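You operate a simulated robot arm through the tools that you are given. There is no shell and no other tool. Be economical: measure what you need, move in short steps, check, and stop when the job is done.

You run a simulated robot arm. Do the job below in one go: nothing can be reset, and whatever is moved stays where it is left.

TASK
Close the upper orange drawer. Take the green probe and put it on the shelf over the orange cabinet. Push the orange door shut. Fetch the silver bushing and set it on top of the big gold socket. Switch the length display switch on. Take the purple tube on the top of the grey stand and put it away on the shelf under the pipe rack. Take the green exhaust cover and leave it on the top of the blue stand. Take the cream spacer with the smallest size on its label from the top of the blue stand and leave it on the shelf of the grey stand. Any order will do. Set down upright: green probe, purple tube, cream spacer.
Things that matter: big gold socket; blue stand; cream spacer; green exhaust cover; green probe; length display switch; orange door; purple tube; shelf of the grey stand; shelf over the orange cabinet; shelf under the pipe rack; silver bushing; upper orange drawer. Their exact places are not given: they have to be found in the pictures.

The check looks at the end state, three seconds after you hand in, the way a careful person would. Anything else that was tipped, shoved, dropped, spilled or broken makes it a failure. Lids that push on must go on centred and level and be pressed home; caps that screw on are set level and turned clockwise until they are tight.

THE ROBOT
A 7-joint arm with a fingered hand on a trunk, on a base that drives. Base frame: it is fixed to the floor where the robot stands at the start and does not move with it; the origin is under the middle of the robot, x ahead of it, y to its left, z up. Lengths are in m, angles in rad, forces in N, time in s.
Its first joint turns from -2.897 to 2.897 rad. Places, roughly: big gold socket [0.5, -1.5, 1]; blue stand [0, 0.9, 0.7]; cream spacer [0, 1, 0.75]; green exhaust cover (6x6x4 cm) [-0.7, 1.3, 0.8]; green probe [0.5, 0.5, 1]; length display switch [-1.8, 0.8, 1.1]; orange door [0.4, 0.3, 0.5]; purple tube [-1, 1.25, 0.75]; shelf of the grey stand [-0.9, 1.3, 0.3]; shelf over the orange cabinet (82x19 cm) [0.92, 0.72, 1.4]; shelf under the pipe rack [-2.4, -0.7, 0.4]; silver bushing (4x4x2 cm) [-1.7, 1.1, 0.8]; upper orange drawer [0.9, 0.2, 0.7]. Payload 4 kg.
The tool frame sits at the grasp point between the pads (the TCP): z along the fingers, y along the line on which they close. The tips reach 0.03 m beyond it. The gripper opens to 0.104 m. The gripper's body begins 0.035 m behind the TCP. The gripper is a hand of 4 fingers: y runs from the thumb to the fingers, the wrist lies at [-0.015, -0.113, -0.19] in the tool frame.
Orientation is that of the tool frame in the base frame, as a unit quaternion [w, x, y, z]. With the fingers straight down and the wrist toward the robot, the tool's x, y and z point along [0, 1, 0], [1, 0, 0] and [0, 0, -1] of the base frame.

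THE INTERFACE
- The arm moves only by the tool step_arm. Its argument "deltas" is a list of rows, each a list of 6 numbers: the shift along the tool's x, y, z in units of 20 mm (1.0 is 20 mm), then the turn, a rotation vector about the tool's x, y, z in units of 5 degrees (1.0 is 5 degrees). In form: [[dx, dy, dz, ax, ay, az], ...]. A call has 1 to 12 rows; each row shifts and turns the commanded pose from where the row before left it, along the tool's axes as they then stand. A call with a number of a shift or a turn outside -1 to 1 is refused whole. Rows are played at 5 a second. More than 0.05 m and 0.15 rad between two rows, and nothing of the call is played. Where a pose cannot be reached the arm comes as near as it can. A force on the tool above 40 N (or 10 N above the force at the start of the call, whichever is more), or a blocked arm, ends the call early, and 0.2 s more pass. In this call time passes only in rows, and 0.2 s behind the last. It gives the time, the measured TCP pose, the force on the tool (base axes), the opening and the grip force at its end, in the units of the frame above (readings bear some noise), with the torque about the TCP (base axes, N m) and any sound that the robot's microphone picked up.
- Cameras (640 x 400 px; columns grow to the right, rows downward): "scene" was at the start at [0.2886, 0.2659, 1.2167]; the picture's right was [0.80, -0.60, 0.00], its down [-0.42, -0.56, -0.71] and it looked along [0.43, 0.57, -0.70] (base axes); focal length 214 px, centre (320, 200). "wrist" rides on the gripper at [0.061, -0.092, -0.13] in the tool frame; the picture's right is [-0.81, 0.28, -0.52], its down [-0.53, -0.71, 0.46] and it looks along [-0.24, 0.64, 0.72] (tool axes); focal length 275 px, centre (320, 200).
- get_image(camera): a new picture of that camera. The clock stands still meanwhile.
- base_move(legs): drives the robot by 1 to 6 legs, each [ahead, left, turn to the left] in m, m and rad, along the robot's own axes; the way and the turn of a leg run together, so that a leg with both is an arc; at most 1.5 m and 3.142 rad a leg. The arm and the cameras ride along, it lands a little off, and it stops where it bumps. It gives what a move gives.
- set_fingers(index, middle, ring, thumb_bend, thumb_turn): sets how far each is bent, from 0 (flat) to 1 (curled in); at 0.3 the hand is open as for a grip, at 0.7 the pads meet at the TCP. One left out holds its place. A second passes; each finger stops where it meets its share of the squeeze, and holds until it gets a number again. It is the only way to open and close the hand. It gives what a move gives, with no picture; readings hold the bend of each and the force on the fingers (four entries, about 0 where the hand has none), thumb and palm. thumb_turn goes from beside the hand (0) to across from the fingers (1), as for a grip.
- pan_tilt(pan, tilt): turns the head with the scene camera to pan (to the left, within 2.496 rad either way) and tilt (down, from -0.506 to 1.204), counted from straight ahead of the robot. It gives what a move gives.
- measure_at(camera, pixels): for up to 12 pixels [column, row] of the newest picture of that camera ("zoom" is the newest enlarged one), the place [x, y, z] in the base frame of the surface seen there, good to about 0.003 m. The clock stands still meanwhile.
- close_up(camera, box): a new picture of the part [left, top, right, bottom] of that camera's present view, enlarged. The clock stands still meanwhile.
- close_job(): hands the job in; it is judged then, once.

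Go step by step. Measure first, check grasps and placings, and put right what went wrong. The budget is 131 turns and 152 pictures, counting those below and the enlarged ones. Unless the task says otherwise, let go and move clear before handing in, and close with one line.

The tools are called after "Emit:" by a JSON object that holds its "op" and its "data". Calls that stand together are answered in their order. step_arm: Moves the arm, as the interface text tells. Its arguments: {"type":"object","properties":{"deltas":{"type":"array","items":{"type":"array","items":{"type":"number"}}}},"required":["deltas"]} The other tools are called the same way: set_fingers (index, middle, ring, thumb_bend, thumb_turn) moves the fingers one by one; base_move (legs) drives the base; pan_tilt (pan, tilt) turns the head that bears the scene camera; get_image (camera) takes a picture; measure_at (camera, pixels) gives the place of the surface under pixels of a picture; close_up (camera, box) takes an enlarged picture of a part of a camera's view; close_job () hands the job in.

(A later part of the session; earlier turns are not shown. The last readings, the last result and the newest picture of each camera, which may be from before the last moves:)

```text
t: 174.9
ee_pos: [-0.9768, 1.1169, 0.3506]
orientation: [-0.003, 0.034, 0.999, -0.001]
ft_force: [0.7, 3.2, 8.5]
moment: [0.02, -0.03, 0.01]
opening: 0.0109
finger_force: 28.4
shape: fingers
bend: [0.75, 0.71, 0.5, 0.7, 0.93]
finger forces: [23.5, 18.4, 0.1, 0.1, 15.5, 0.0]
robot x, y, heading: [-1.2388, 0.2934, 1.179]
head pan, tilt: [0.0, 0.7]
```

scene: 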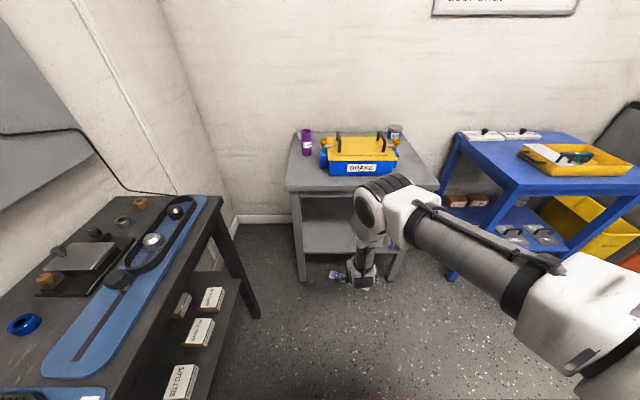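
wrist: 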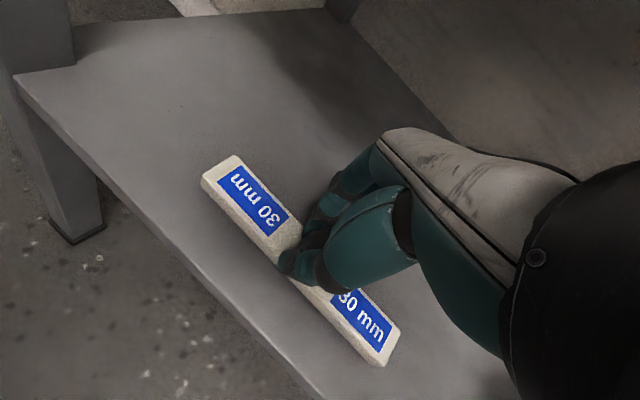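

Contact (8.5 N). Open the hand, rise clear of the knob, and check.

Emit:
{"op": "set_fingers", "data": {"index": 0.42, "middle": 0.42, "ring": 0.42, "thumb_bend": 0.42}}

Emit:
{"op": "step_arm", "data": {"deltas": [[0, 0, -0.5, 0, 0, 0], [0, 0, -1, 0, 0, 0], [0, 0, -1, 0, 0, 0]]}}

Emit:
{"op": "base_move", "data": {"legs": [[-0.3, 0, 0]]}}

Emit:
{"op": "get_image", "data": {"camera": "scene"}}

Emit:
{"op": "close_up", "data": {"camera": "scene", "box": [240, 80, 480, 280]}}

```text
t: 175.9
ee_pos: [-0.9769, 1.1153, 0.3489]
orientation: [-0.003, 0.032, 0.999, -0.003]
ft_force: [0.3, -0.1, 0.1]
moment: [0.0, 0.03, -0.02]
opening: 0.0723
finger_force: 0.0
shape: fingers
bend: [0.42, 0.42, 0.42, 0.42, 0.97]
finger forces: [0.0, 0.0, 0.0, 0.0, 0.1, 0.0]
robot x, y, heading: [-1.2412, 0.2973, 1.182]
head pan, tilt: [0.0, 0.7]
```

```text
t: 176.7
ee_pos: [-0.9789, 1.1163, 0.3977]
orientation: [-0.002, 0.034, 0.999, -0.002]
ft_force: [0.4, 0.3, -0.1]
moment: [0.01, -0.02, -0.01]
opening: 0.0723
finger_force: 0.0
shape: fingers
bend: [0.42, 0.42, 0.42, 0.42, 0.97]
finger forces: [0.0, 0.0, 0.0, 0.1, 0.0, 0.1]
robot x, y, heading: [-1.2387, 0.2929, 1.181]
head pan, tilt: [0.0, 0.7]
```

```text
t: 178.7
ee_pos: [-1.0887, 0.8426, 0.3973]
orientation: [-0.003, 0.035, 0.999, -0.003]
ft_force: [0.0, 0.0, -0.1]
moment: [0.02, 0.0, 0.03]
opening: 0.0724
finger_force: 0.0
shape: fingers
bend: [0.42, 0.42, 0.42, 0.42, 0.97]
finger forces: [0.1, 0.0, 0.1, 0.0, 0.1, 0.0]
robot x, y, heading: [-1.3542, 0.0209, 1.181]
head pan, tilt: [0.0, 0.7]
```

```text
72 pictures are left
```

scene: 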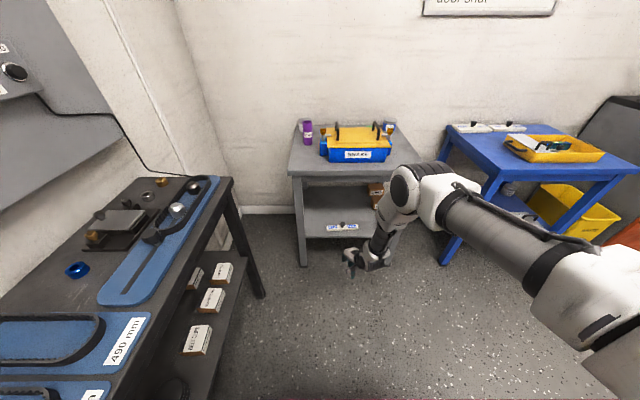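

```text
2.00 times, centred on (360, 180) of scene
```

zoom: 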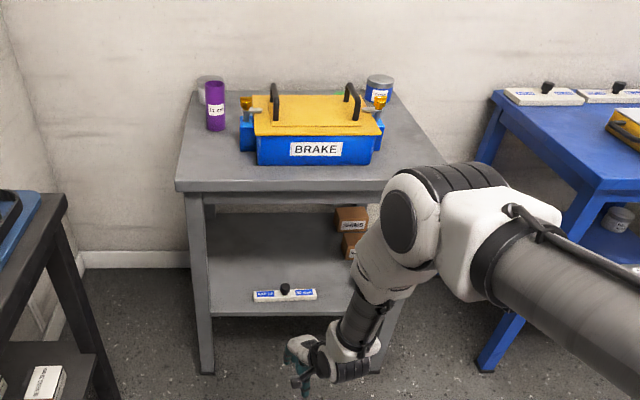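

The spacer stands on the shelf, knob up. Now measure the BRAKE box, cans and the cover before fetching the green cover; first raise the hand for safety.

Emit:
{"op": "measure_at", "data": {"camera": "zoom", "pixels": [[380, 150], [383, 122], [370, 160], [352, 86], [378, 80], [250, 125], [258, 105], [355, 112], [216, 84], [210, 118], [380, 105], [340, 95]]}}

Emit:
{"op": "step_arm", "data": {"deltas": [[0, 0, -1, 0, 0, 0], [0, 0, -1, 0, 0, 0], [0, 0, -1, 0, 0, 0], [0, 0, -1, 0, 0, 0], [0, 0, -1, 0, 0, 0], [0, 0, -1, 0, 0, 0], [0, 0, -1, 0, 0, 0], [0, 0, -1, 0, 0, 0], [0, 0, -1, 0, 0, 0], [0, 0, -1, 0, 0, 0], [0, 0, -1, 0, 0, 0], [0, 0, -1, 0, 0, 0]]}}

Emit:
{"op": "step_arm", "data": {"deltas": [[0, 0, -1, 0, 0, 0], [0, 0, -1, 0, 0, 0], [0, 0, -1, 0, 0, 0], [0, 0, -1, 0, 0, 0], [0, 0, -1, 0, 0, 0], [0, 0, -1, 0, 0, 0], [0, 0, -1, 0, 0, 0], [0, 0, -1, 0, 0, 0], [0, 0, -1, 0, 0, 0], [0, 0, -1, 0, 0, 0], [0, 0, -1, 0, 0, 0], [0, 0, -1, 0, 0, 0]]}}

Emit:
{"op": "step_arm", "data": {"deltas": [[0, 0, -1, 0, 0, 0], [0, 0, -1, 0, 0, 0], [0, 0, -1, 0, 0, 0], [0, 0, -1, 0, 0, 0], [0, 0, -1, 0, 0, 0], [0, 0, -1, 0, 0, 0], [0, 0, -1, 0, 0, 0], [0, 0, -1, 0, 0, 0], [0, 0, -1, 0, 0, 0], [0, 0, -1, 0, 0, 0], [0, 0, -1, 0, 0, 0], [0, 0, -1, 0, 0, 0]]}}

Emit:
{"op": "get_image", "data": {"camera": "scene"}}

```text
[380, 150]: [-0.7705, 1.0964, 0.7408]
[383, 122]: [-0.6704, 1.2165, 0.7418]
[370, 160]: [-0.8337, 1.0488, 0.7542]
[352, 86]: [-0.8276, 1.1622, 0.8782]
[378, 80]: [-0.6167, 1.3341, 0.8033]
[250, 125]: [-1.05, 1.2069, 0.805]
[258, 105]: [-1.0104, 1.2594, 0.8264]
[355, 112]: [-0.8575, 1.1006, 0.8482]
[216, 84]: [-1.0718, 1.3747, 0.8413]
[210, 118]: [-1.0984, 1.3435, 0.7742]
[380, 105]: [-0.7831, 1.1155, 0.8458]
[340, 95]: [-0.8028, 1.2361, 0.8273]
```

```text
t: 181.3
ee_pos: [-1.0882, 0.8441, 0.6378]
orientation: [-0.003, 0.036, 0.999, -0.003]
ft_force: [0.5, -0.9, 0.4]
moment: [-0.04, 0.0, 0.01]
opening: 0.0724
finger_force: 0.1
shape: fingers
bend: [0.42, 0.42, 0.42, 0.42, 0.97]
finger forces: [0.0, 0.1, 0.0, 0.0, 0.1, 0.0]
robot x, y, heading: [-1.3497, 0.0207, 1.182]
head pan, tilt: [0.0, 0.7]
```

```text
t: 183.9
ee_pos: [-1.0862, 0.8463, 0.8778]
orientation: [-0.003, 0.035, 0.999, -0.002]
ft_force: [-0.7, 0.1, -0.6]
moment: [0.0, -0.01, 0.02]
opening: 0.0723
finger_force: 0.0
shape: fingers
bend: [0.42, 0.42, 0.42, 0.42, 0.97]
finger forces: [0.0, 0.1, 0.0, 0.0, 0.0, 0.0]
robot x, y, heading: [-1.3504, 0.0175, 1.176]
head pan, tilt: [0.0, 0.7]
```

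```text
t: 186.5
ee_pos: [-1.0863, 0.845, 1.1156]
orientation: [-0.003, 0.036, 0.999, -0.003]
ft_force: [0.0, -0.1, 0.0]
moment: [-0.01, -0.01, 0.0]
opening: 0.0722
finger_force: 0.0
shape: fingers
bend: [0.42, 0.42, 0.42, 0.42, 0.97]
finger forces: [0.0, 0.0, 0.0, 0.0, 0.0, 0.0]
robot x, y, heading: [-1.3514, 0.0157, 1.181]
head pan, tilt: [0.0, 0.7]
```

```text
70 pictures are left
```

scene: 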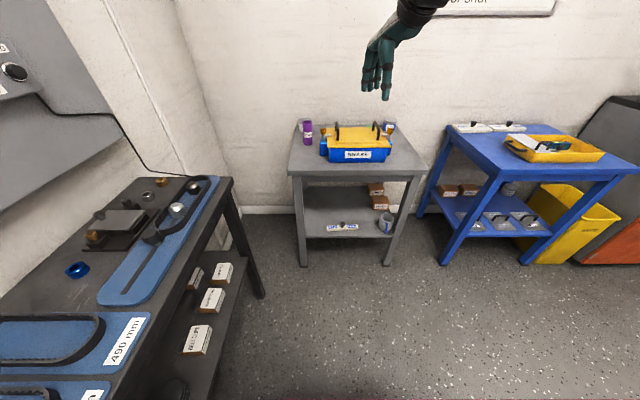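

Path is clear above the BRAKE box (handle top 0.88). Drive ahead 0.53 and right 0.17 with the hand at z 1.12, open wide, and view the cover.

Emit:
{"op": "set_fingers", "data": {"index": 0.3, "middle": 0.3, "ring": 0.3, "thumb_bend": 0.3}}

Emit:
{"op": "base_move", "data": {"legs": [[0.53, -0.17, 0.005]]}}

Emit:
{"op": "get_image", "data": {"camera": "wrist"}}

```text
t: 187.5
ee_pos: [-1.0891, 0.8471, 1.1158]
orientation: [-0.003, 0.034, 0.999, -0.003]
ft_force: [0.7, -0.3, -1.0]
moment: [-0.02, -0.01, -0.02]
opening: 0.1027
finger_force: 0.1
shape: fingers
bend: [0.3, 0.3, 0.3, 0.3, 0.97]
finger forces: [0.0, 0.0, 0.0, 0.0, 0.0, 0.0]
robot x, y, heading: [-1.3528, 0.022, 1.175]
head pan, tilt: [0.0, 0.7]
```

```text
t: 190.8
ee_pos: [-0.7175, 1.2888, 1.1164]
orientation: [-0.003, 0.037, 0.999, -0.003]
ft_force: [0.1, -0.7, -0.5]
moment: [0.04, 0.0, 0.0]
opening: 0.1027
finger_force: 0.2
shape: fingers
bend: [0.3, 0.3, 0.3, 0.3, 0.97]
finger forces: [0.0, 0.1, 0.0, 0.0, 0.0, 0.0]
robot x, y, heading: [-0.9877, 0.4617, 1.168]
head pan, tilt: [0.0, 0.7]
```

```text
69 pictures are left
```

wrist: 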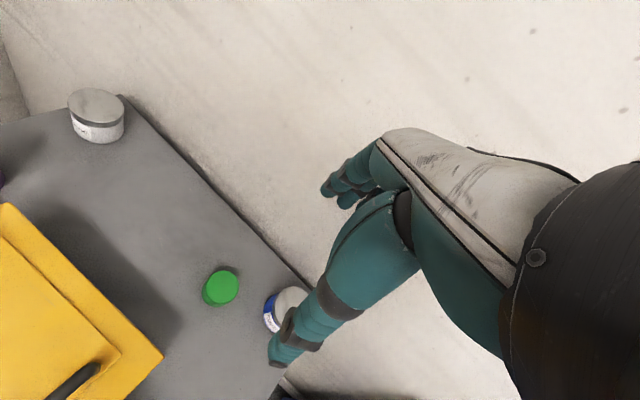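

Emit:
{"op": "measure_at", "data": {"camera": "wrist", "pixels": [[222, 284], [206, 281], [238, 283], [222, 271], [220, 297], [290, 300], [265, 320], [120, 360], [163, 357], [210, 230], [300, 290]]}}

```text
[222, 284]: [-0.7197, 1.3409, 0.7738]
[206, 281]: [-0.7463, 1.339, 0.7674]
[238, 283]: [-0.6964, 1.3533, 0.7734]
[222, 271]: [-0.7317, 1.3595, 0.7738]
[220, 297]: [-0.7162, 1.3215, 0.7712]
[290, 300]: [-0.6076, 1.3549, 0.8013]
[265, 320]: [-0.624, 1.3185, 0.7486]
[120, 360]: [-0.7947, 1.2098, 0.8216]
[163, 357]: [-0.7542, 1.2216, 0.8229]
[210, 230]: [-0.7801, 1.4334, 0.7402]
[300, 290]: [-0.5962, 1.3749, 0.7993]
```

Cover centre (−0.722,1.341), top 0.774. Align, descend to z≈0.778 and grip.

Emit:
{"op": "step_arm", "data": {"deltas": [[0.21, 0.9, 1, 0, 0, 0], [0.21, 0.9, 1, 0, 0, 0], [0, 0.8, 1, 0, 0, 0], [0, 0, 1, 0, 0, 0], [0, 0, 1, 0, 0, 0], [0, 0, 1, 0, 0, 0], [0, 0, 1, 0, 0, 0], [0, 0, 1, 0, 0, 0], [0, 0, 1, 0, 0, 0], [0, 0, 1, 0, 0, 0], [0, 0, 1, 0, 0, 0], [0, 0, 1, 0, 0, 0]]}}

Emit:
{"op": "step_arm", "data": {"deltas": [[0, 0, 1, 0, 0, 0], [0, 0, 1, 0, 0, 0], [0, 0, 1, 0, 0, 0], [0, 0, 1, 0, 0, 0], [0, 0, 0.9, 0, 0, 0]]}}

Emit:
{"op": "set_fingers", "data": {"index": 0.75, "middle": 0.75, "ring": 0.75, "thumb_bend": 0.75}}

Emit:
{"op": "close_up", "data": {"camera": "wrist", "box": [200, 160, 400, 310]}}

```text
t: 193.4
ee_pos: [-0.7238, 1.3388, 0.8778]
orientation: [-0.003, 0.038, 0.999, -0.002]
ft_force: [-0.6, -0.2, 0.2]
moment: [-0.01, -0.02, 0.01]
opening: 0.1028
finger_force: 0.0
shape: fingers
bend: [0.3, 0.3, 0.3, 0.3, 0.97]
finger forces: [0.0, 0.0, 0.1, 0.0, 0.1, 0.0]
robot x, y, heading: [-0.9835, 0.4577, 1.173]
head pan, tilt: [0.0, 0.7]
```

```text
t: 194.6
ee_pos: [-0.7226, 1.3399, 0.7797]
orientation: [-0.002, 0.038, 0.999, -0.001]
ft_force: [-0.8, -0.1, -1.0]
moment: [0.0, 0.0, 0.01]
opening: 0.1027
finger_force: 0.0
shape: fingers
bend: [0.3, 0.3, 0.3, 0.3, 0.97]
finger forces: [0.0, 0.1, 0.1, 0.1, 0.0, 0.0]
robot x, y, heading: [-0.9855, 0.4604, 1.169]
head pan, tilt: [0.0, 0.7]
```

```text
t: 195.6
ee_pos: [-0.7228, 1.3391, 0.7789]
orientation: [-0.002, 0.037, 0.999, -0.003]
ft_force: [-0.2, 0.2, -0.3]
moment: [0.0, -0.03, -0.02]
opening: 0.0446
finger_force: 22.0
shape: fingers
bend: [0.57, 0.6, 0.72, 0.53, 0.93]
finger forces: [7.1, 7.4, 7.2, 0.0, 22.4, 0.0]
robot x, y, heading: [-0.9881, 0.4623, 1.176]
head pan, tilt: [0.0, 0.7]
```

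```text
2.67 times, centred on (300, 235) of wrist
```

zoom: 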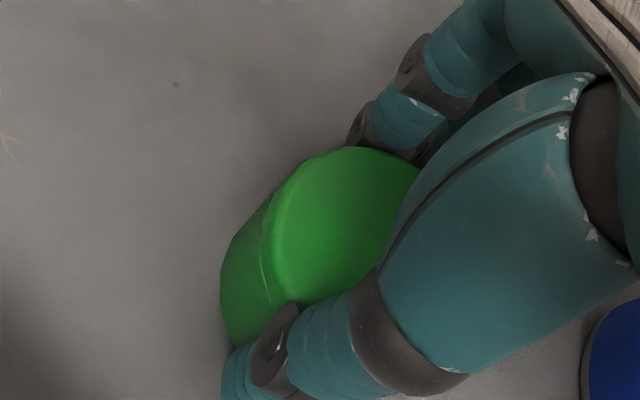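

Held by all fingers. Lift to z≈1.06, slide the base 1.0 m right to the blue stand.

Emit:
{"op": "step_arm", "data": {"deltas": [[0, 0, -0.5, 0, 0, 0], [0, 0, -1, 0, 0, 0], [0, 0, -1, 0, 0, 0], [0, 0, -1, 0, 0, 0], [0, 0, -1, 0, 0, 0], [0, 0, -1, 0, 0, 0], [0, 0, -1, 0, 0, 0], [0, 0, -1, 0, 0, 0], [0, 0, -1, 0, 0, 0], [0, 0, -1, 0, 0, 0], [0, 0, -1, 0, 0, 0], [0, 0, -1, 0, 0, 0]]}}

Emit:
{"op": "step_arm", "data": {"deltas": [[0, 0, -1, 0, 0, 0], [0, 0, -1, 0, 0, 0], [0, 0, -1, 0, 0, 0], [0, 0, -1, 0, 0, 0]]}}

Emit:
{"op": "base_move", "data": {"legs": [[0, -1.0, 0.0]]}}

Emit:
{"op": "get_image", "data": {"camera": "wrist"}}

```text
t: 198.2
ee_pos: [-0.7214, 1.3418, 1.0072]
orientation: [-0.003, 0.037, 0.999, -0.002]
ft_force: [0.1, -0.3, -1.2]
moment: [-0.02, 0.02, 0.03]
opening: 0.0449
finger_force: 22.3
shape: fingers
bend: [0.57, 0.6, 0.72, 0.53, 0.93]
finger forces: [7.1, 7.3, 7.5, 0.0, 22.1, 0.0]
robot x, y, heading: [-0.9869, 0.4652, 1.176]
head pan, tilt: [0.0, 0.7]
```

```text
t: 199.2
ee_pos: [-0.7218, 1.3404, 1.0877]
orientation: [-0.002, 0.037, 0.999, -0.002]
ft_force: [-0.2, 0.0, -0.4]
moment: [0.0, -0.01, 0.02]
opening: 0.0447
finger_force: 22.3
shape: fingers
bend: [0.57, 0.6, 0.72, 0.53, 0.93]
finger forces: [7.0, 7.3, 7.6, 0.0, 22.1, 0.1]
robot x, y, heading: [-0.984, 0.4633, 1.171]
head pan, tilt: [0.0, 0.7]
```

```text
t: 204.3
ee_pos: [0.1963, 0.9533, 1.0885]
orientation: [-0.003, 0.039, 0.999, -0.002]
ft_force: [0.2, -0.8, -0.9]
moment: [-0.03, 0.02, 0.03]
opening: 0.0447
finger_force: 22.3
shape: fingers
bend: [0.57, 0.6, 0.72, 0.53, 0.93]
finger forces: [7.2, 7.4, 7.6, 0.0, 22.1, 0.0]
robot x, y, heading: [-0.0706, 0.0761, 1.172]
head pan, tilt: [0.0, 0.7]
```

```text
67 pictures are left
```

wrist: 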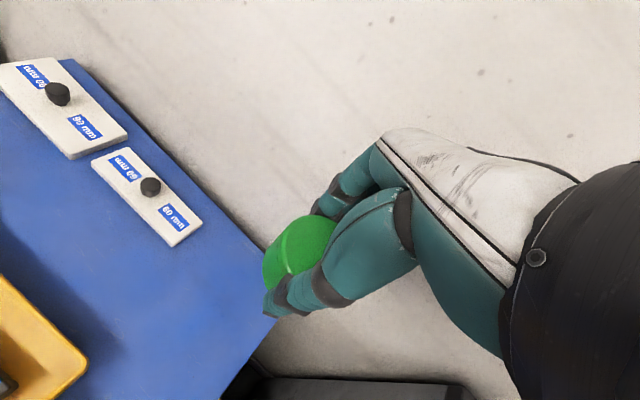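

Over the free right-rear part of the blue stand (u −0.17, v 0.96). Descend to z≈0.781, then to contact, and release.

Emit:
{"op": "step_arm", "data": {"deltas": [[0, 0, 1, 0, 0, 0], [0, 0, 1, 0, 0, 0], [0, 0, 1, 0, 0, 0], [0, 0, 1, 0, 0, 0], [0, 0, 1, 0, 0, 0], [0, 0, 1, 0, 0, 0], [0, 0, 1, 0, 0, 0], [0, 0, 1, 0, 0, 0], [0, 0, 1, 0, 0, 0], [0, 0, 1, 0, 0, 0], [0, 0, 1, 0, 0, 0], [0, 0, 1, 0, 0, 0]]}}

Emit:
{"op": "step_arm", "data": {"deltas": [[0, 0, 1, 0, 0, 0], [0, 0, 1, 0, 0, 0], [0, 0, 0.8, 0, 0, 0], [0, 0, 0.5, 0, 0, 0]]}}

Emit:
{"op": "step_arm", "data": {"deltas": [[0, 0, 0.1, 0, 0, 0]]}}

Emit:
{"op": "get_image", "data": {"camera": "wrist"}}

```text
t: 206.9
ee_pos: [0.1943, 0.9541, 0.8482]
orientation: [-0.002, 0.039, 0.999, -0.003]
ft_force: [0.3, 0.6, 0.0]
moment: [0.01, 0.03, 0.02]
opening: 0.0446
finger_force: 23.0
shape: fingers
bend: [0.58, 0.6, 0.72, 0.53, 0.93]
finger forces: [7.0, 7.7, 8.1, 0.0, 22.1, 0.0]
robot x, y, heading: [-0.076, 0.074, 1.168]
head pan, tilt: [0.0, 0.7]
```

```text
t: 207.9
ee_pos: [0.1945, 0.9527, 0.7818]
orientation: [-0.004, 0.039, 0.999, -0.003]
ft_force: [-0.4, 0.2, -0.4]
moment: [-0.01, 0.0, -0.02]
opening: 0.0445
finger_force: 22.9
shape: fingers
bend: [0.58, 0.6, 0.72, 0.53, 0.93]
finger forces: [7.1, 7.8, 8.2, 0.1, 22.1, 0.1]
robot x, y, heading: [-0.0727, 0.0775, 1.168]
head pan, tilt: [0.0, 0.7]
```

```text
t: 208.3
ee_pos: [0.1953, 0.9518, 0.7804]
orientation: [-0.003, 0.04, 0.999, -0.003]
ft_force: [-0.5, 0.4, 0.6]
moment: [0.02, -0.03, 0.05]
opening: 0.0446
finger_force: 22.9
shape: fingers
bend: [0.58, 0.6, 0.72, 0.53, 0.93]
finger forces: [7.1, 7.8, 8.2, 0.1, 22.1, 0.0]
robot x, y, heading: [-0.0735, 0.0743, 1.172]
head pan, tilt: [0.0, 0.7]
```

```text
66 pictures are left
```

wrist: 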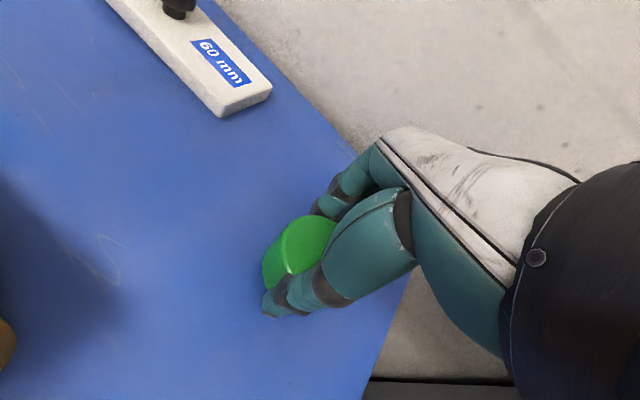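

Nearly touching. Lower a few mm more to feel contact.

Emit:
{"op": "step_arm", "data": {"deltas": [[0, 0, 0.1, 0, 0, 0], [0, 0, 0.07, 0, 0, 0]]}}

Emit:
{"op": "set_fingers", "data": {"index": 0.32, "middle": 0.32, "ring": 0.32, "thumb_bend": 0.32}}

Emit:
{"op": "get_image", "data": {"camera": "wrist"}}

```text
t: 208.9
ee_pos: [0.1956, 0.953, 0.7775]
orientation: [-0.002, 0.04, 0.999, -0.001]
ft_force: [1.9, -1.7, 7.1]
moment: [0.0, 0.08, 0.0]
opening: 0.0446
finger_force: 23.9
shape: fingers
bend: [0.58, 0.6, 0.72, 0.53, 0.93]
finger forces: [7.4, 8.0, 8.6, 0.0, 23.8, 0.1]
robot x, y, heading: [-0.0708, 0.0779, 1.174]
head pan, tilt: [0.0, 0.7]
```

```text
t: 209.9
ee_pos: [0.1944, 0.9533, 0.777]
orientation: [-0.003, 0.039, 0.999, -0.002]
ft_force: [-0.5, -0.2, -0.2]
moment: [-0.02, 0.02, -0.02]
opening: 0.0978
finger_force: 0.1
shape: fingers
bend: [0.32, 0.32, 0.32, 0.32, 0.97]
finger forces: [0.1, 0.0, 0.0, 0.1, 0.0, 0.0]
robot x, y, heading: [-0.0699, 0.0772, 1.166]
head pan, tilt: [0.0, 0.7]
```

```text
65 pictures are left
```

wrist: 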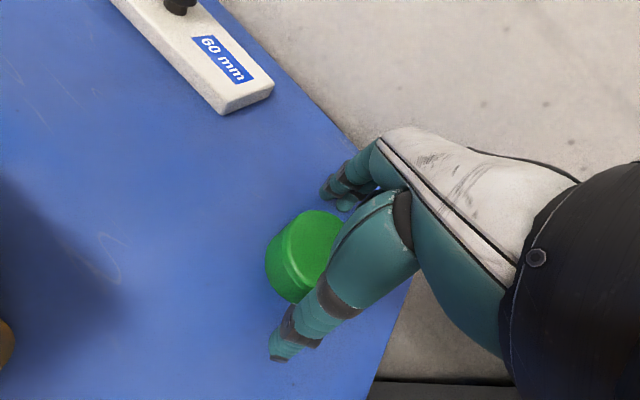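

The cover stands on the blue stand. Raise, and drive left along to the purple tube on the grey stand.

Emit:
{"op": "step_arm", "data": {"deltas": [[0, 0, -1, 0, 0, 0], [0, 0, -1, 0, 0, 0], [0, 0, -1, 0, 0, 0], [0, 0, -1, 0, 0, 0], [0, 0, -1, 0, 0, 0], [0, 0, -1, 0, 0, 0], [0, 0, -1, 0, 0, 0], [0, 0, -1, 0, 0, 0], [0, 0, -1, 0, 0, 0], [0, 0, -1, 0, 0, 0], [0, 0, -1, 0, 0, 0], [0, 0, -1, 0, 0, 0]]}}

Emit:
{"op": "step_arm", "data": {"deltas": [[0, 0, -1, 0, 0, 0], [0, 0, -1, 0, 0, 0], [0, 0, -1, 0, 0, 0], [0, 0, -1, 0, 0, 0], [0, 0, -1, 0, 0, 0]]}}

Emit:
{"op": "get_image", "data": {"camera": "wrist"}}

Emit:
{"op": "base_move", "data": {"legs": [[-0.105, 1.332, 0.018]]}}

Emit:
{"op": "get_image", "data": {"camera": "wrist"}}

Emit:
{"op": "get_image", "data": {"camera": "scene"}}

```text
t: 212.5
ee_pos: [0.1968, 0.9521, 1.0174]
orientation: [-0.002, 0.041, 0.999, -0.003]
ft_force: [-0.6, 0.7, 0.2]
moment: [0.02, -0.03, -0.01]
opening: 0.0978
finger_force: 0.0
shape: fingers
bend: [0.32, 0.32, 0.32, 0.32, 0.97]
finger forces: [0.1, 0.0, 0.0, 0.0, 0.0, 0.0]
robot x, y, heading: [-0.0727, 0.0744, 1.17]
head pan, tilt: [0.0, 0.7]
```

```text
t: 213.7
ee_pos: [0.1964, 0.9539, 1.1178]
orientation: [-0.003, 0.04, 0.999, -0.003]
ft_force: [0.3, -0.7, 0.0]
moment: [0.0, -0.01, -0.02]
opening: 0.098
finger_force: 0.0
shape: fingers
bend: [0.32, 0.32, 0.32, 0.32, 0.97]
finger forces: [0.1, 0.1, 0.0, 0.0, 0.1, 0.0]
robot x, y, heading: [-0.0742, 0.0763, 1.174]
head pan, tilt: [0.0, 0.7]
```

```text
64 pictures are left
```

wrist: 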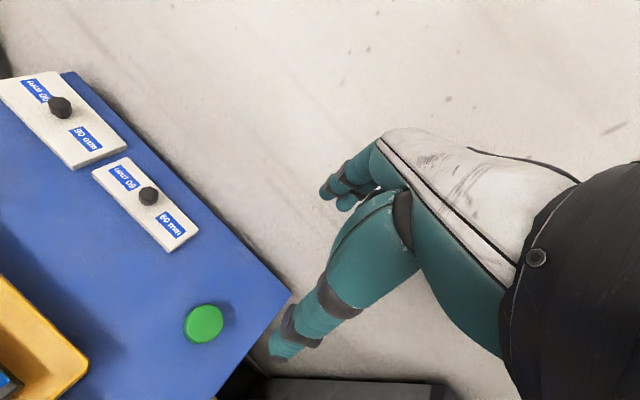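

```text
t: 220.2
ee_pos: [-1.0781, 1.3407, 1.1172]
orientation: [-0.003, 0.013, 1.0, -0.002]
ft_force: [-0.4, 0.0, 0.4]
moment: [0.0, -0.01, 0.0]
opening: 0.0979
finger_force: 0.0
shape: fingers
bend: [0.32, 0.32, 0.32, 0.32, 0.97]
finger forces: [0.0, 0.1, 0.0, 0.0, 0.1, 0.1]
robot x, y, heading: [-1.2989, 0.4484, 1.219]
head pan, tilt: [0.0, 0.7]
```

```text
63 pictures are left
```

wrist: 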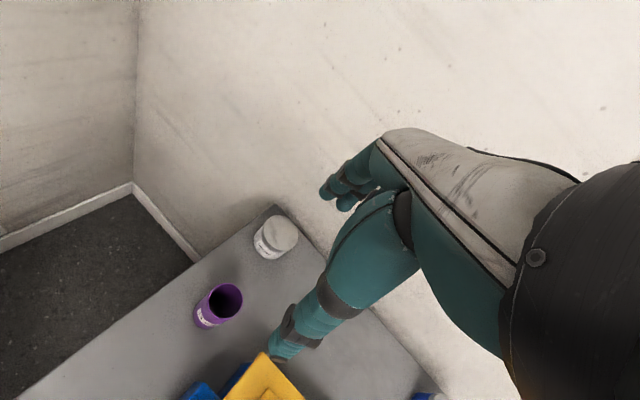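

```text
62 pictures are left
```

scene: 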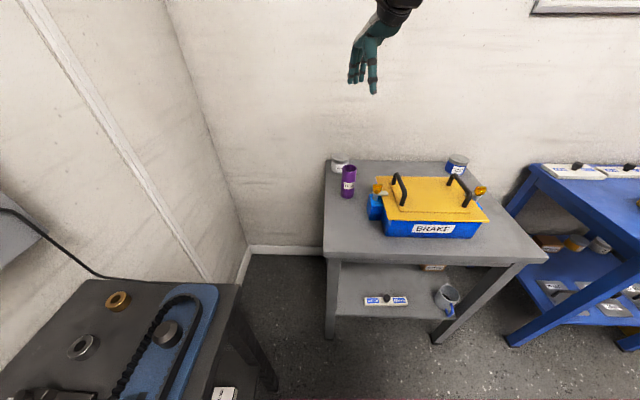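

The tube is an open cylinder at wrist (224,303). Measure its rim, the can and the tank.

Emit:
{"op": "measure_at", "data": {"camera": "wrist", "pixels": [[225, 285], [208, 297], [241, 300], [218, 318], [197, 320], [275, 225], [298, 240], [262, 355], [205, 385], [200, 270], [225, 300]]}}

Emit:
{"op": "close_up", "data": {"camera": "scene", "box": [310, 140, 410, 220]}}

Emit:
{"op": "measure_at", "data": {"camera": "zoom", "pixels": [[245, 140], [245, 280], [210, 145], [280, 145], [245, 180], [385, 300], [200, 180]]}}

```text
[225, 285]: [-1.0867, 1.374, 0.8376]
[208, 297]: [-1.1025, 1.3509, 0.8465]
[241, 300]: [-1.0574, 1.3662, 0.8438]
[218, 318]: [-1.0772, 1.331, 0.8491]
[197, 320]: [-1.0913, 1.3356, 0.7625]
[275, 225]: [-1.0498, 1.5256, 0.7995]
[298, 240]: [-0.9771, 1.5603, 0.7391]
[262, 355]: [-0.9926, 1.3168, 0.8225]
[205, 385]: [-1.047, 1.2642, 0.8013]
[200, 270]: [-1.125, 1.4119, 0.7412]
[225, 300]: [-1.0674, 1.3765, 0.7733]
```

```text
5.00 times, centred on (360, 180) of scene
```

zoom: 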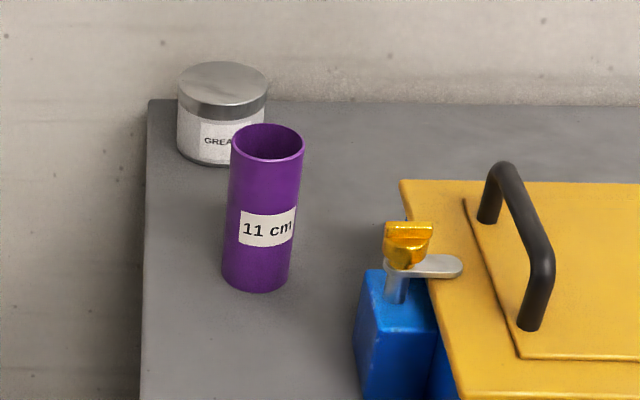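

```text
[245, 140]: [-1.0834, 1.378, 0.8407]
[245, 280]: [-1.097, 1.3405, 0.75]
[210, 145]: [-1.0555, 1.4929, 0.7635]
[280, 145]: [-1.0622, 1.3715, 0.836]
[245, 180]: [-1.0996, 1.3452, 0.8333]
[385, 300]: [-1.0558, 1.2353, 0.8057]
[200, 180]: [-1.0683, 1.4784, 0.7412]
```

Tube centre (−1.080,1.352), rim z 0.849. Descend to TCP z≈0.822 and grip.

Emit:
{"op": "step_arm", "data": {"deltas": [[0.1, 0.55, 1, 0, 0, 0], [0, 0, 1, 0, 0, 0], [0, 0, 1, 0, 0, 0], [0, 0, 1, 0, 0, 0], [0, 0, 1, 0, 0, 0], [0, 0, 1, 0, 0, 0], [0, 0, 1, 0, 0, 0], [0, 0, 1, 0, 0, 0], [0, 0, 1, 0, 0, 0], [0, 0, 1, 0, 0, 0], [0, 0, 1, 0, 0, 0], [0, 0, 1, 0, 0, 0]]}}

Emit:
{"op": "step_arm", "data": {"deltas": [[0, 0, 1, 0, 0, 0], [0, 0, 1, 0, 0, 0], [0, 0, 0.7, 0, 0, 0]]}}

Emit:
{"op": "set_fingers", "data": {"index": 0.75, "middle": 0.75, "ring": 0.75, "thumb_bend": 0.75}}

Emit:
{"op": "close_up", "data": {"camera": "scene", "box": [310, 90, 430, 220]}}

```text
t: 222.8
ee_pos: [-1.0806, 1.3507, 0.8768]
orientation: [-0.003, 0.014, 1.0, -0.003]
ft_force: [-0.1, -0.4, 0.2]
moment: [0.0, 0.04, 0.01]
opening: 0.0979
finger_force: 0.1
shape: fingers
bend: [0.32, 0.32, 0.32, 0.32, 0.97]
finger forces: [0.0, 0.1, 0.0, 0.1, 0.0, 0.0]
robot x, y, heading: [-1.3012, 0.4518, 1.217]
head pan, tilt: [0.0, 0.7]
```

```text
t: 223.6
ee_pos: [-1.0816, 1.3502, 0.8255]
orientation: [-0.003, 0.013, 1.0, -0.003]
ft_force: [-1.1, -0.5, -0.7]
moment: [0.06, -0.01, 0.02]
opening: 0.098
finger_force: 0.0
shape: fingers
bend: [0.32, 0.32, 0.32, 0.32, 0.97]
finger forces: [0.0, 0.0, 0.0, 0.0, 0.0, 0.1]
robot x, y, heading: [-1.3017, 0.4489, 1.22]
head pan, tilt: [0.0, 0.7]
```

```text
t: 224.6
ee_pos: [-1.0803, 1.3509, 0.8257]
orientation: [-0.003, 0.014, 1.0, -0.003]
ft_force: [-0.4, 1.0, 0.1]
moment: [0.0, -0.04, -0.01]
opening: 0.0407
finger_force: 19.1
shape: fingers
bend: [0.57, 0.6, 0.73, 0.56, 0.94]
finger forces: [7.3, 6.7, 6.0, 0.1, 18.6, 0.0]
robot x, y, heading: [-1.2994, 0.4491, 1.219]
head pan, tilt: [0.0, 0.7]
```

```text
3.08 times, centred on (370, 155) of scene
```

zoom: 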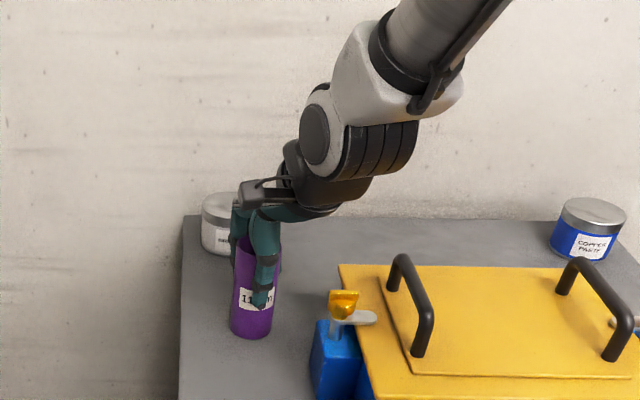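

Firm grip on the tube. Lift, then drive round to face the grey bench under the pipe rack.

Emit:
{"op": "step_arm", "data": {"deltas": [[0, 0, -0.5, 0, 0, 0], [0, 0, -1, 0, 0, 0], [0, 0, -1, 0, 0, 0], [0, 0, -1, 0, 0, 0], [0, 0, -1, 0, 0, 0], [0, 0, -1, 0, 0, 0], [0, 0, -1, 0, 0, 0], [0, 0, -1, 0, 0, 0], [0, 0, -1, 0, 0, 0], [0, 0, -1, 0, 0, 0], [0, 0, -1, 0, 0, 0], [0, 0, -1, 0, 0, 0]]}}

Emit:
{"op": "step_arm", "data": {"deltas": [[0, 0, -1, 0, 0, 0], [0, 0, -1, 0, 0, 0], [0, 0, -1, 0, 0, 0]]}}

Emit:
{"op": "base_move", "data": {"legs": [[-0.5, 0, 0], [0, -0.84, 0], [0, 0, 1.539], [0, 0.57, 0]]}}

Emit:
{"op": "pan_tilt", "data": {"pan": 0.2, "tilt": 0.55}}

Emit:
{"op": "get_image", "data": {"camera": "scene"}}

```text
t: 227.2
ee_pos: [-1.0807, 1.3524, 1.0544]
orientation: [-0.002, 0.012, 1.0, -0.003]
ft_force: [0.9, 0.7, -2.8]
moment: [0.05, 0.01, 0.02]
opening: 0.0408
finger_force: 18.7
shape: fingers
bend: [0.57, 0.6, 0.73, 0.56, 0.94]
finger forces: [7.1, 6.9, 5.9, 0.0, 18.5, 0.0]
robot x, y, heading: [-1.298, 0.4467, 1.219]
head pan, tilt: [0.0, 0.7]
```

```text
t: 228.0
ee_pos: [-1.0779, 1.3523, 1.1164]
orientation: [-0.003, 0.013, 1.0, -0.003]
ft_force: [-0.2, -0.3, -2.1]
moment: [0.01, 0.03, -0.01]
opening: 0.0406
finger_force: 18.3
shape: fingers
bend: [0.57, 0.6, 0.73, 0.56, 0.94]
finger forces: [7.1, 6.8, 6.0, 0.0, 18.5, 0.0]
robot x, y, heading: [-1.3046, 0.4547, 1.223]
head pan, tilt: [0.0, 0.7]
```

```text
t: 241.5
ee_pos: [-1.7944, -0.5451, 1.1156]
orientation: [0.0, -0.675, 0.738, -0.004]
ft_force: [0.2, 0.3, -2.5]
moment: [0.02, 0.02, -0.01]
opening: 0.04
finger_force: 18.3
shape: fingers
bend: [0.58, 0.6, 0.73, 0.56, 0.94]
finger forces: [7.0, 6.4, 5.7, 0.1, 17.1, 0.1]
robot x, y, heading: [-0.9074, -0.8238, 2.73]
head pan, tilt: [0.0, 0.7]
```

```text
t: 242.2
ee_pos: [-1.7937, -0.545, 1.1146]
orientation: [0.001, -0.675, 0.738, -0.003]
ft_force: [0.4, -0.1, -2.6]
moment: [0.02, 0.05, 0.01]
opening: 0.0397
finger_force: 18.2
shape: fingers
bend: [0.58, 0.6, 0.73, 0.56, 0.94]
finger forces: [7.1, 6.5, 5.8, 0.0, 17.1, 0.0]
robot x, y, heading: [-0.9065, -0.8245, 2.732]
head pan, tilt: [0.201, 0.55]
```

```text
59 pictures are left
```

scene: 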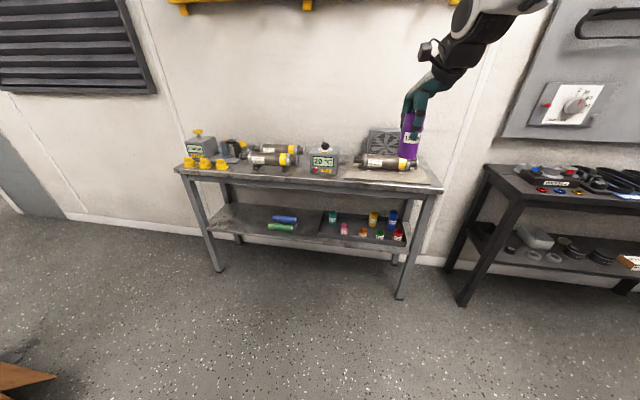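

The shelf below has two lying rods (280,222) and a tray at right; free space at the left (235,218). Zoom and measure.

Emit:
{"op": "close_up", "data": {"camera": "scene", "box": [170, 140, 440, 310]}}

Emit:
{"op": "measure_at", "data": {"camera": "scene", "pixels": [[210, 230], [235, 215], [240, 232], [300, 242], [320, 243], [280, 228], [300, 222], [175, 170], [440, 190], [222, 268], [312, 230], [255, 225]]}}

```text
2.35 times, centred on (305, 225) of scene
```

zoom: 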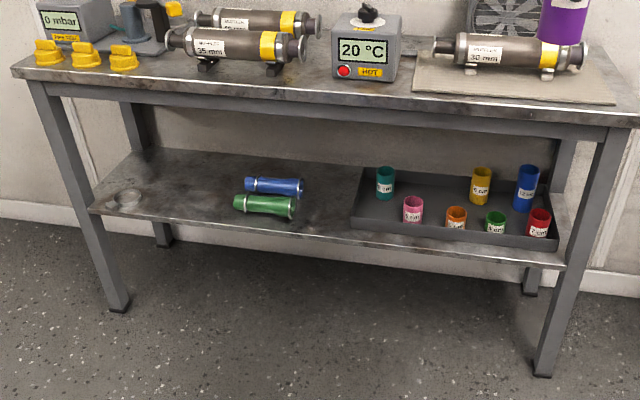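

```text
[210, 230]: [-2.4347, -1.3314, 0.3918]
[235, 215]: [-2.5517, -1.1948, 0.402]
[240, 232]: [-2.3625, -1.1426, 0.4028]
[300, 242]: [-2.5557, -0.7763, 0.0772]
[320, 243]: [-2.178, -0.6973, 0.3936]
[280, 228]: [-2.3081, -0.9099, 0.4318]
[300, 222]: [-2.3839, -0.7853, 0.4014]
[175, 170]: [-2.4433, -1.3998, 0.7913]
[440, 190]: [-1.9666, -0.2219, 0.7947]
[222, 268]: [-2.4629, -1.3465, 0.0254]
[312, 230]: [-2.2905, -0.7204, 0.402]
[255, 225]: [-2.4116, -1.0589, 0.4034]
```

Table front is at u −1.743 and shelf front at −1.762; a free gap lies at v≈−1.56 between rods and tray. Move left 0.385 and lower in front.

Emit:
{"op": "base_move", "data": {"legs": [[0, 0.385, 0.02]]}}

Emit:
{"op": "step_arm", "data": {"deltas": [[0, 0, 1, 0, 0, 0], [0, 0, 1, 0, 0, 0], [0, 0, 1, 0, 0, 0], [0, 0, 1, 0, 0, 0], [0, 0, 1, 0, 0, 0], [0, 0, 1, 0, 0, 0], [0, 0, 1, 0, 0, 0], [0, 0, 1, 0, 0, 0], [0, 0, 1, 0, 0, 0], [0, 0, 1, 0, 0, 0], [0, 0, 1, 0, 0, 0], [0, 0, 1, 0, 0, 0]]}}

Emit:
{"op": "step_arm", "data": {"deltas": [[0, 0, 1, 0, 0, 0], [0, 0, 1, 0, 0, 0], [0, 0, 1, 0, 0, 0], [0, 0, 1, 0, 0, 0], [0, 0, 1, 0, 0, 0], [0, 0, 1, 0, 0, 0], [0, 0, 1, 0, 0, 0], [0, 0, 1, 0, 0, 0], [0, 0, 1, 0, 0, 0], [0, 0, 1, 0, 0, 0], [0, 0, 1, 0, 0, 0], [0, 0, 1, 0, 0, 0]]}}

Emit:
{"op": "step_arm", "data": {"deltas": [[0, 0, 1, 0, 0, 0], [0, 0, 1, 0, 0, 0], [0, 0, 1, 0, 0, 0], [0, 0, 1, 0, 0, 0], [0, 0, 1, 0, 0, 0], [0, 0, 1, 0, 0, 0]]}}

Emit:
{"op": "get_image", "data": {"camera": "wrist"}}

Emit:
{"op": "get_image", "data": {"camera": "scene"}}

```text
t: 244.7
ee_pos: [-1.9545, -0.935, 1.1171]
orientation: [0.0, -0.687, 0.726, -0.003]
ft_force: [-0.1, -0.4, -1.5]
moment: [0.0, 0.01, -0.04]
opening: 0.04
finger_force: 18.0
shape: fingers
bend: [0.58, 0.6, 0.73, 0.56, 0.94]
finger forces: [7.0, 6.4, 5.8, 0.0, 17.1, 0.1]
robot x, y, heading: [-1.0582, -1.187, 2.76]
head pan, tilt: [0.201, 0.55]
```

```text
t: 247.3
ee_pos: [-1.9523, -0.9368, 0.876]
orientation: [0.0, -0.686, 0.727, -0.004]
ft_force: [0.3, 0.8, -1.3]
moment: [-0.01, 0.0, -0.04]
opening: 0.0396
finger_force: 18.4
shape: fingers
bend: [0.58, 0.6, 0.74, 0.56, 0.94]
finger forces: [7.0, 6.5, 5.7, 0.0, 17.2, 0.0]
robot x, y, heading: [-1.0586, -1.1873, 2.758]
head pan, tilt: [0.201, 0.55]
```

```text
t: 249.9
ee_pos: [-1.9509, -0.9379, 0.6337]
orientation: [-0.001, -0.687, 0.727, -0.004]
ft_force: [0.2, -0.2, -2.6]
moment: [-0.01, 0.03, -0.01]
opening: 0.0397
finger_force: 18.5
shape: fingers
bend: [0.58, 0.6, 0.74, 0.56, 0.94]
finger forces: [6.8, 6.5, 5.7, 0.1, 17.2, 0.1]
robot x, y, heading: [-1.0577, -1.1849, 2.764]
head pan, tilt: [0.201, 0.55]
```

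```text
t: 251.3
ee_pos: [-1.9525, -0.9389, 0.5136]
orientation: [0.0, -0.687, 0.726, -0.004]
ft_force: [-0.5, 0.6, -1.5]
moment: [0.0, 0.0, -0.02]
opening: 0.0399
finger_force: 17.9
shape: fingers
bend: [0.58, 0.6, 0.74, 0.56, 0.94]
finger forces: [6.9, 6.7, 5.8, 0.1, 17.0, 0.0]
robot x, y, heading: [-1.0612, -1.1849, 2.764]
head pan, tilt: [0.201, 0.55]
```

```text
57 pictures are left
```

wrist: 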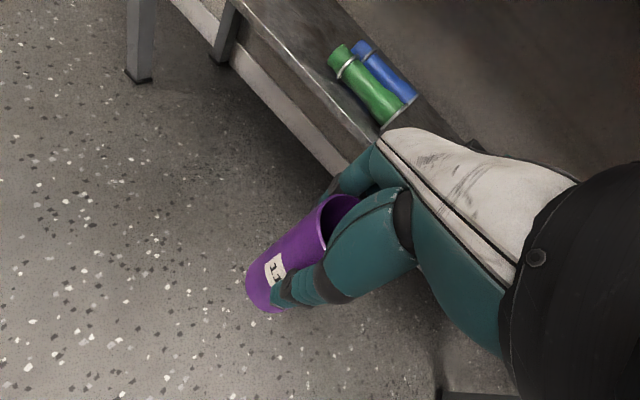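

```text
56 pictures are left
```

scene: 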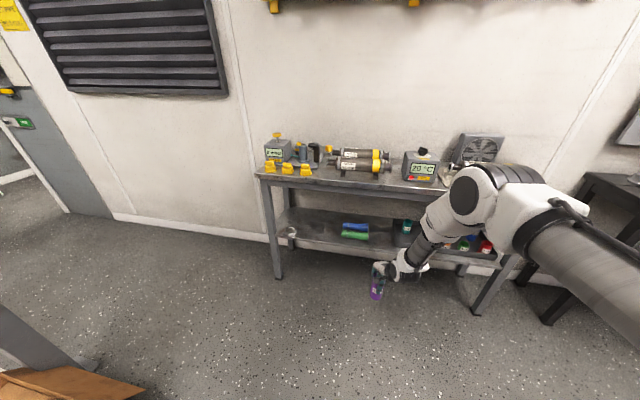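

Measure rods' near ends and the shelf's front edge here.

Emit:
{"op": "measure_at", "data": {"camera": "wrist", "pixels": [[400, 108], [412, 92], [340, 50], [375, 140], [340, 110], [350, 175], [300, 40], [345, 205], [265, 300]]}}

Emit:
{"op": "measure_at", "data": {"camera": "scene", "pixels": [[368, 237], [368, 226], [392, 240], [395, 248], [407, 228], [400, 262], [420, 250], [300, 185], [440, 195]]}}

Emit:
{"op": "close_up", "data": {"camera": "scene", "box": [330, 160, 500, 310]}}

```text
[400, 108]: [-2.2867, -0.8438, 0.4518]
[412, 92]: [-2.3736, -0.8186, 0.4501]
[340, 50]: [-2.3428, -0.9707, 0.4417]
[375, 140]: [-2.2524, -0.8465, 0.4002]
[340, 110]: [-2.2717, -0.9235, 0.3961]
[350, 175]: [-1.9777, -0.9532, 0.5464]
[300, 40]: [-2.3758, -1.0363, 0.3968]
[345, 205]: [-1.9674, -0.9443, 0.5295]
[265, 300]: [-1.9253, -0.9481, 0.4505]
```

```text
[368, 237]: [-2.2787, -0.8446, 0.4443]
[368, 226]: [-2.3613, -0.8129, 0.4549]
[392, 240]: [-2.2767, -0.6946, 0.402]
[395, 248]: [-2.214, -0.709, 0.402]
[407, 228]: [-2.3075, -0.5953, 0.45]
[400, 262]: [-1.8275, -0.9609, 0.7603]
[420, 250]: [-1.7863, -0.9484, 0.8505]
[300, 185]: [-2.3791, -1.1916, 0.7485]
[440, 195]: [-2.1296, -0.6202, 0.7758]
```

```text
2.67 times, centred on (415, 235) of scene
```

zoom: 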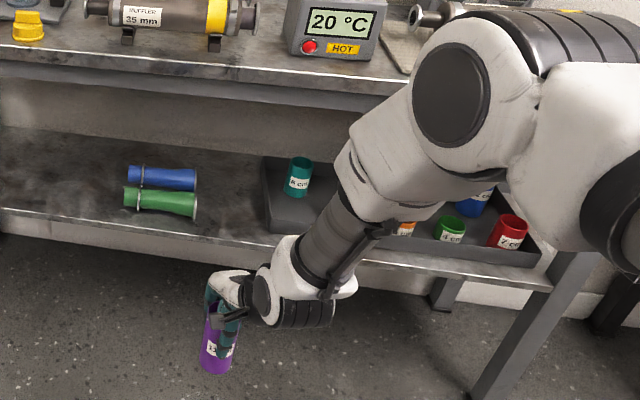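

Gap centre at v≈−1.56. Drive ahead 0.30 and right 0.04, then check.

Emit:
{"op": "base_move", "data": {"legs": [[0.3, -0.04, 0]]}}

Emit:
{"op": "get_image", "data": {"camera": "wrist"}}

Emit:
{"op": "close_up", "data": {"camera": "scene", "box": [330, 160, 500, 310]}}

```text
t: 253.4
ee_pos: [-2.2192, -0.7959, 0.5158]
orientation: [0.0, -0.689, 0.725, -0.004]
ft_force: [-0.4, -0.4, -1.5]
moment: [0.0, 0.02, 0.04]
opening: 0.0399
finger_force: 17.9
shape: fingers
bend: [0.58, 0.6, 0.74, 0.56, 0.94]
finger forces: [7.0, 6.7, 5.8, 0.0, 17.2, 0.0]
robot x, y, heading: [-1.3274, -1.0389, 2.764]
head pan, tilt: [0.201, 0.55]
```

```text
54 pictures are left
```

wrist: 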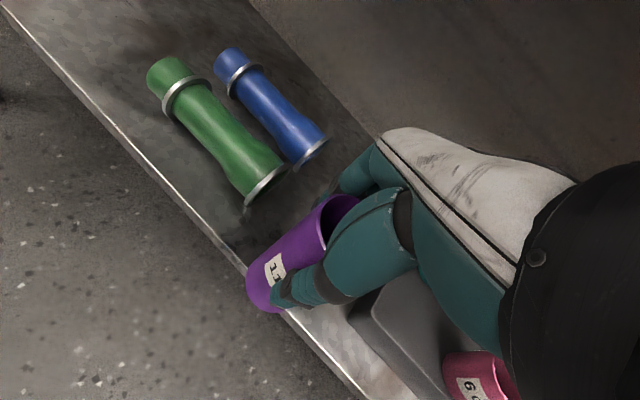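

```text
2.67 times, centred on (415, 235) of scene
```

zoom: 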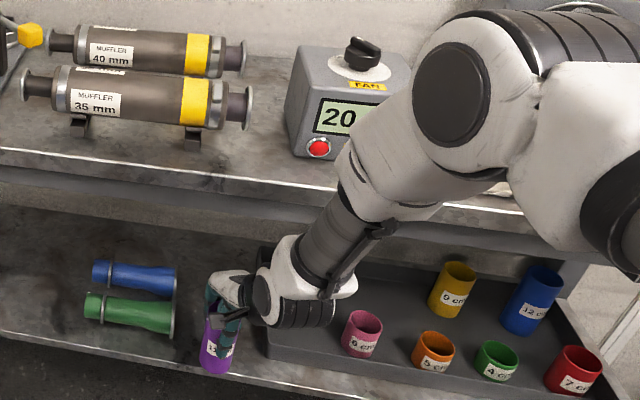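

Need 35 mm more inward, then lower 27 mm to contact.

Emit:
{"op": "step_arm", "data": {"deltas": [[-0.28, 0.85, 0, 0, 0, 0], [-0.28, 0.85, 0, 0, 0, 0], [0, 0, 0.5, 0, 0, 0], [0, 0, 0.5, 0, 0, 0]]}}

Emit:
{"op": "step_arm", "data": {"deltas": [[0, 0, 0.15, 0, 0, 0], [0, 0, 0.1, 0, 0, 0]]}}

Emit:
{"op": "get_image", "data": {"camera": "wrist"}}

```text
t: 254.4
ee_pos: [-2.2529, -0.7832, 0.4942]
orientation: [-0.001, -0.689, 0.725, -0.004]
ft_force: [0.3, 0.0, -1.7]
moment: [0.01, 0.0, 0.0]
opening: 0.0394
finger_force: 18.1
shape: fingers
bend: [0.58, 0.6, 0.74, 0.56, 0.94]
finger forces: [6.9, 6.7, 5.7, 0.0, 17.1, 0.0]
robot x, y, heading: [-1.3258, -1.0415, 2.766]
head pan, tilt: [0.201, 0.55]
```

```text
t: 255.0
ee_pos: [-2.2511, -0.7815, 0.4889]
orientation: [-0.001, -0.689, 0.725, -0.004]
ft_force: [0.6, -0.5, -2.5]
moment: [-0.02, 0.03, 0.02]
opening: 0.0398
finger_force: 17.9
shape: fingers
bend: [0.58, 0.6, 0.74, 0.56, 0.94]
finger forces: [6.8, 6.6, 5.8, 0.0, 17.2, 0.0]
robot x, y, heading: [-1.3236, -1.0383, 2.767]
head pan, tilt: [0.201, 0.55]
```

```text
52 pictures are left
```

wrist: 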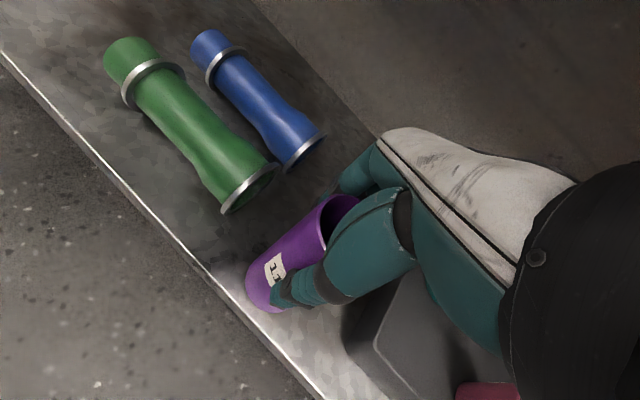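

Tube is on the shelf side of the edge. Feel down to contact.

Emit:
{"op": "step_arm", "data": {"deltas": [[0, 0, 0.08, 0, 0, 0], [0, 0, 0.08, 0, 0, 0]]}}

Emit:
{"op": "step_arm", "data": {"deltas": [[0, 0, 0.07, 0, 0, 0]]}}

Emit:
{"op": "step_arm", "data": {"deltas": [[0, 0, 0.07, 0, 0, 0]]}}

```text
t: 255.6
ee_pos: [-2.2529, -0.7825, 0.4867]
orientation: [0.0, -0.689, 0.725, -0.004]
ft_force: [-0.1, 0.4, -2.0]
moment: [-0.02, 0.01, 0.01]
opening: 0.0395
finger_force: 18.6
shape: fingers
bend: [0.58, 0.6, 0.74, 0.56, 0.94]
finger forces: [6.9, 6.6, 5.7, 0.0, 17.1, 0.0]
robot x, y, heading: [-1.3253, -1.0382, 2.771]
head pan, tilt: [0.201, 0.55]
```

```text
t: 256.0
ee_pos: [-2.2536, -0.7831, 0.4855]
orientation: [0.0, -0.688, 0.725, -0.003]
ft_force: [0.2, 0.1, -2.7]
moment: [0.01, 0.03, -0.03]
opening: 0.0395
finger_force: 18.0
shape: fingers
bend: [0.58, 0.6, 0.74, 0.56, 0.94]
finger forces: [6.9, 6.6, 5.7, 0.1, 17.1, 0.0]
robot x, y, heading: [-1.325, -1.0375, 2.77]
head pan, tilt: [0.201, 0.55]
```

```text
t: 256.4
ee_pos: [-2.2514, -0.7825, 0.4852]
orientation: [0.0, -0.689, 0.725, -0.004]
ft_force: [1.7, -0.5, 2.0]
moment: [0.0, -0.03, 0.02]
opening: 0.0394
finger_force: 19.0
shape: fingers
bend: [0.58, 0.6, 0.74, 0.56, 0.94]
finger forces: [7.0, 6.7, 5.5, 0.1, 18.3, 0.0]
robot x, y, heading: [-1.3218, -1.0352, 2.771]
head pan, tilt: [0.201, 0.55]
```

Contact. Open, ease back 14 mm within the opening, raise clear of the rim, and back off.

Emit:
{"op": "set_fingers", "data": {"index": 0.3, "middle": 0.3, "ring": 0.3, "thumb_bend": 0.3}}

Emit:
{"op": "step_arm", "data": {"deltas": [[0, -0.35, -0.3, 0, 0, 0], [0, -0.35, -0.7, 0, 0, 0], [0, 0, -1, 0, 0, 0], [0, 0, -1, 0, 0, 0], [0, 0, -0.7, 0, 0, 0]]}}

Emit:
{"op": "get_image", "data": {"camera": "wrist"}}

```text
t: 257.4
ee_pos: [-2.2532, -0.7819, 0.4841]
orientation: [0.001, -0.69, 0.724, -0.003]
ft_force: [-0.1, 0.0, 0.2]
moment: [-0.01, -0.02, 0.01]
opening: 0.1027
finger_force: 0.1
shape: fingers
bend: [0.3, 0.3, 0.3, 0.3, 0.97]
finger forces: [0.0, 0.0, 0.0, 0.0, 0.0, 0.0]
robot x, y, heading: [-1.3254, -1.0411, 2.772]
head pan, tilt: [0.201, 0.55]
```

```text
t: 258.6
ee_pos: [-2.2407, -0.7833, 0.5584]
orientation: [0.0, -0.688, 0.725, -0.004]
ft_force: [-0.9, 0.0, -0.6]
moment: [0.04, 0.0, -0.01]
opening: 0.1029
finger_force: 0.0
shape: fingers
bend: [0.3, 0.3, 0.3, 0.3, 0.97]
finger forces: [0.0, 0.1, 0.1, 0.0, 0.0, 0.0]
robot x, y, heading: [-1.3211, -1.0361, 2.767]
head pan, tilt: [0.201, 0.55]
```

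```text
51 pictures are left
```

wrist: 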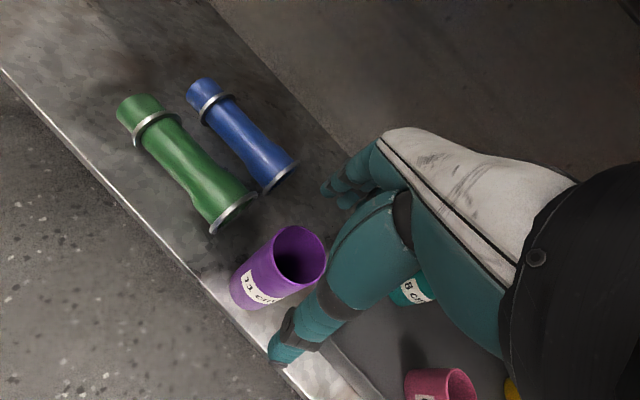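

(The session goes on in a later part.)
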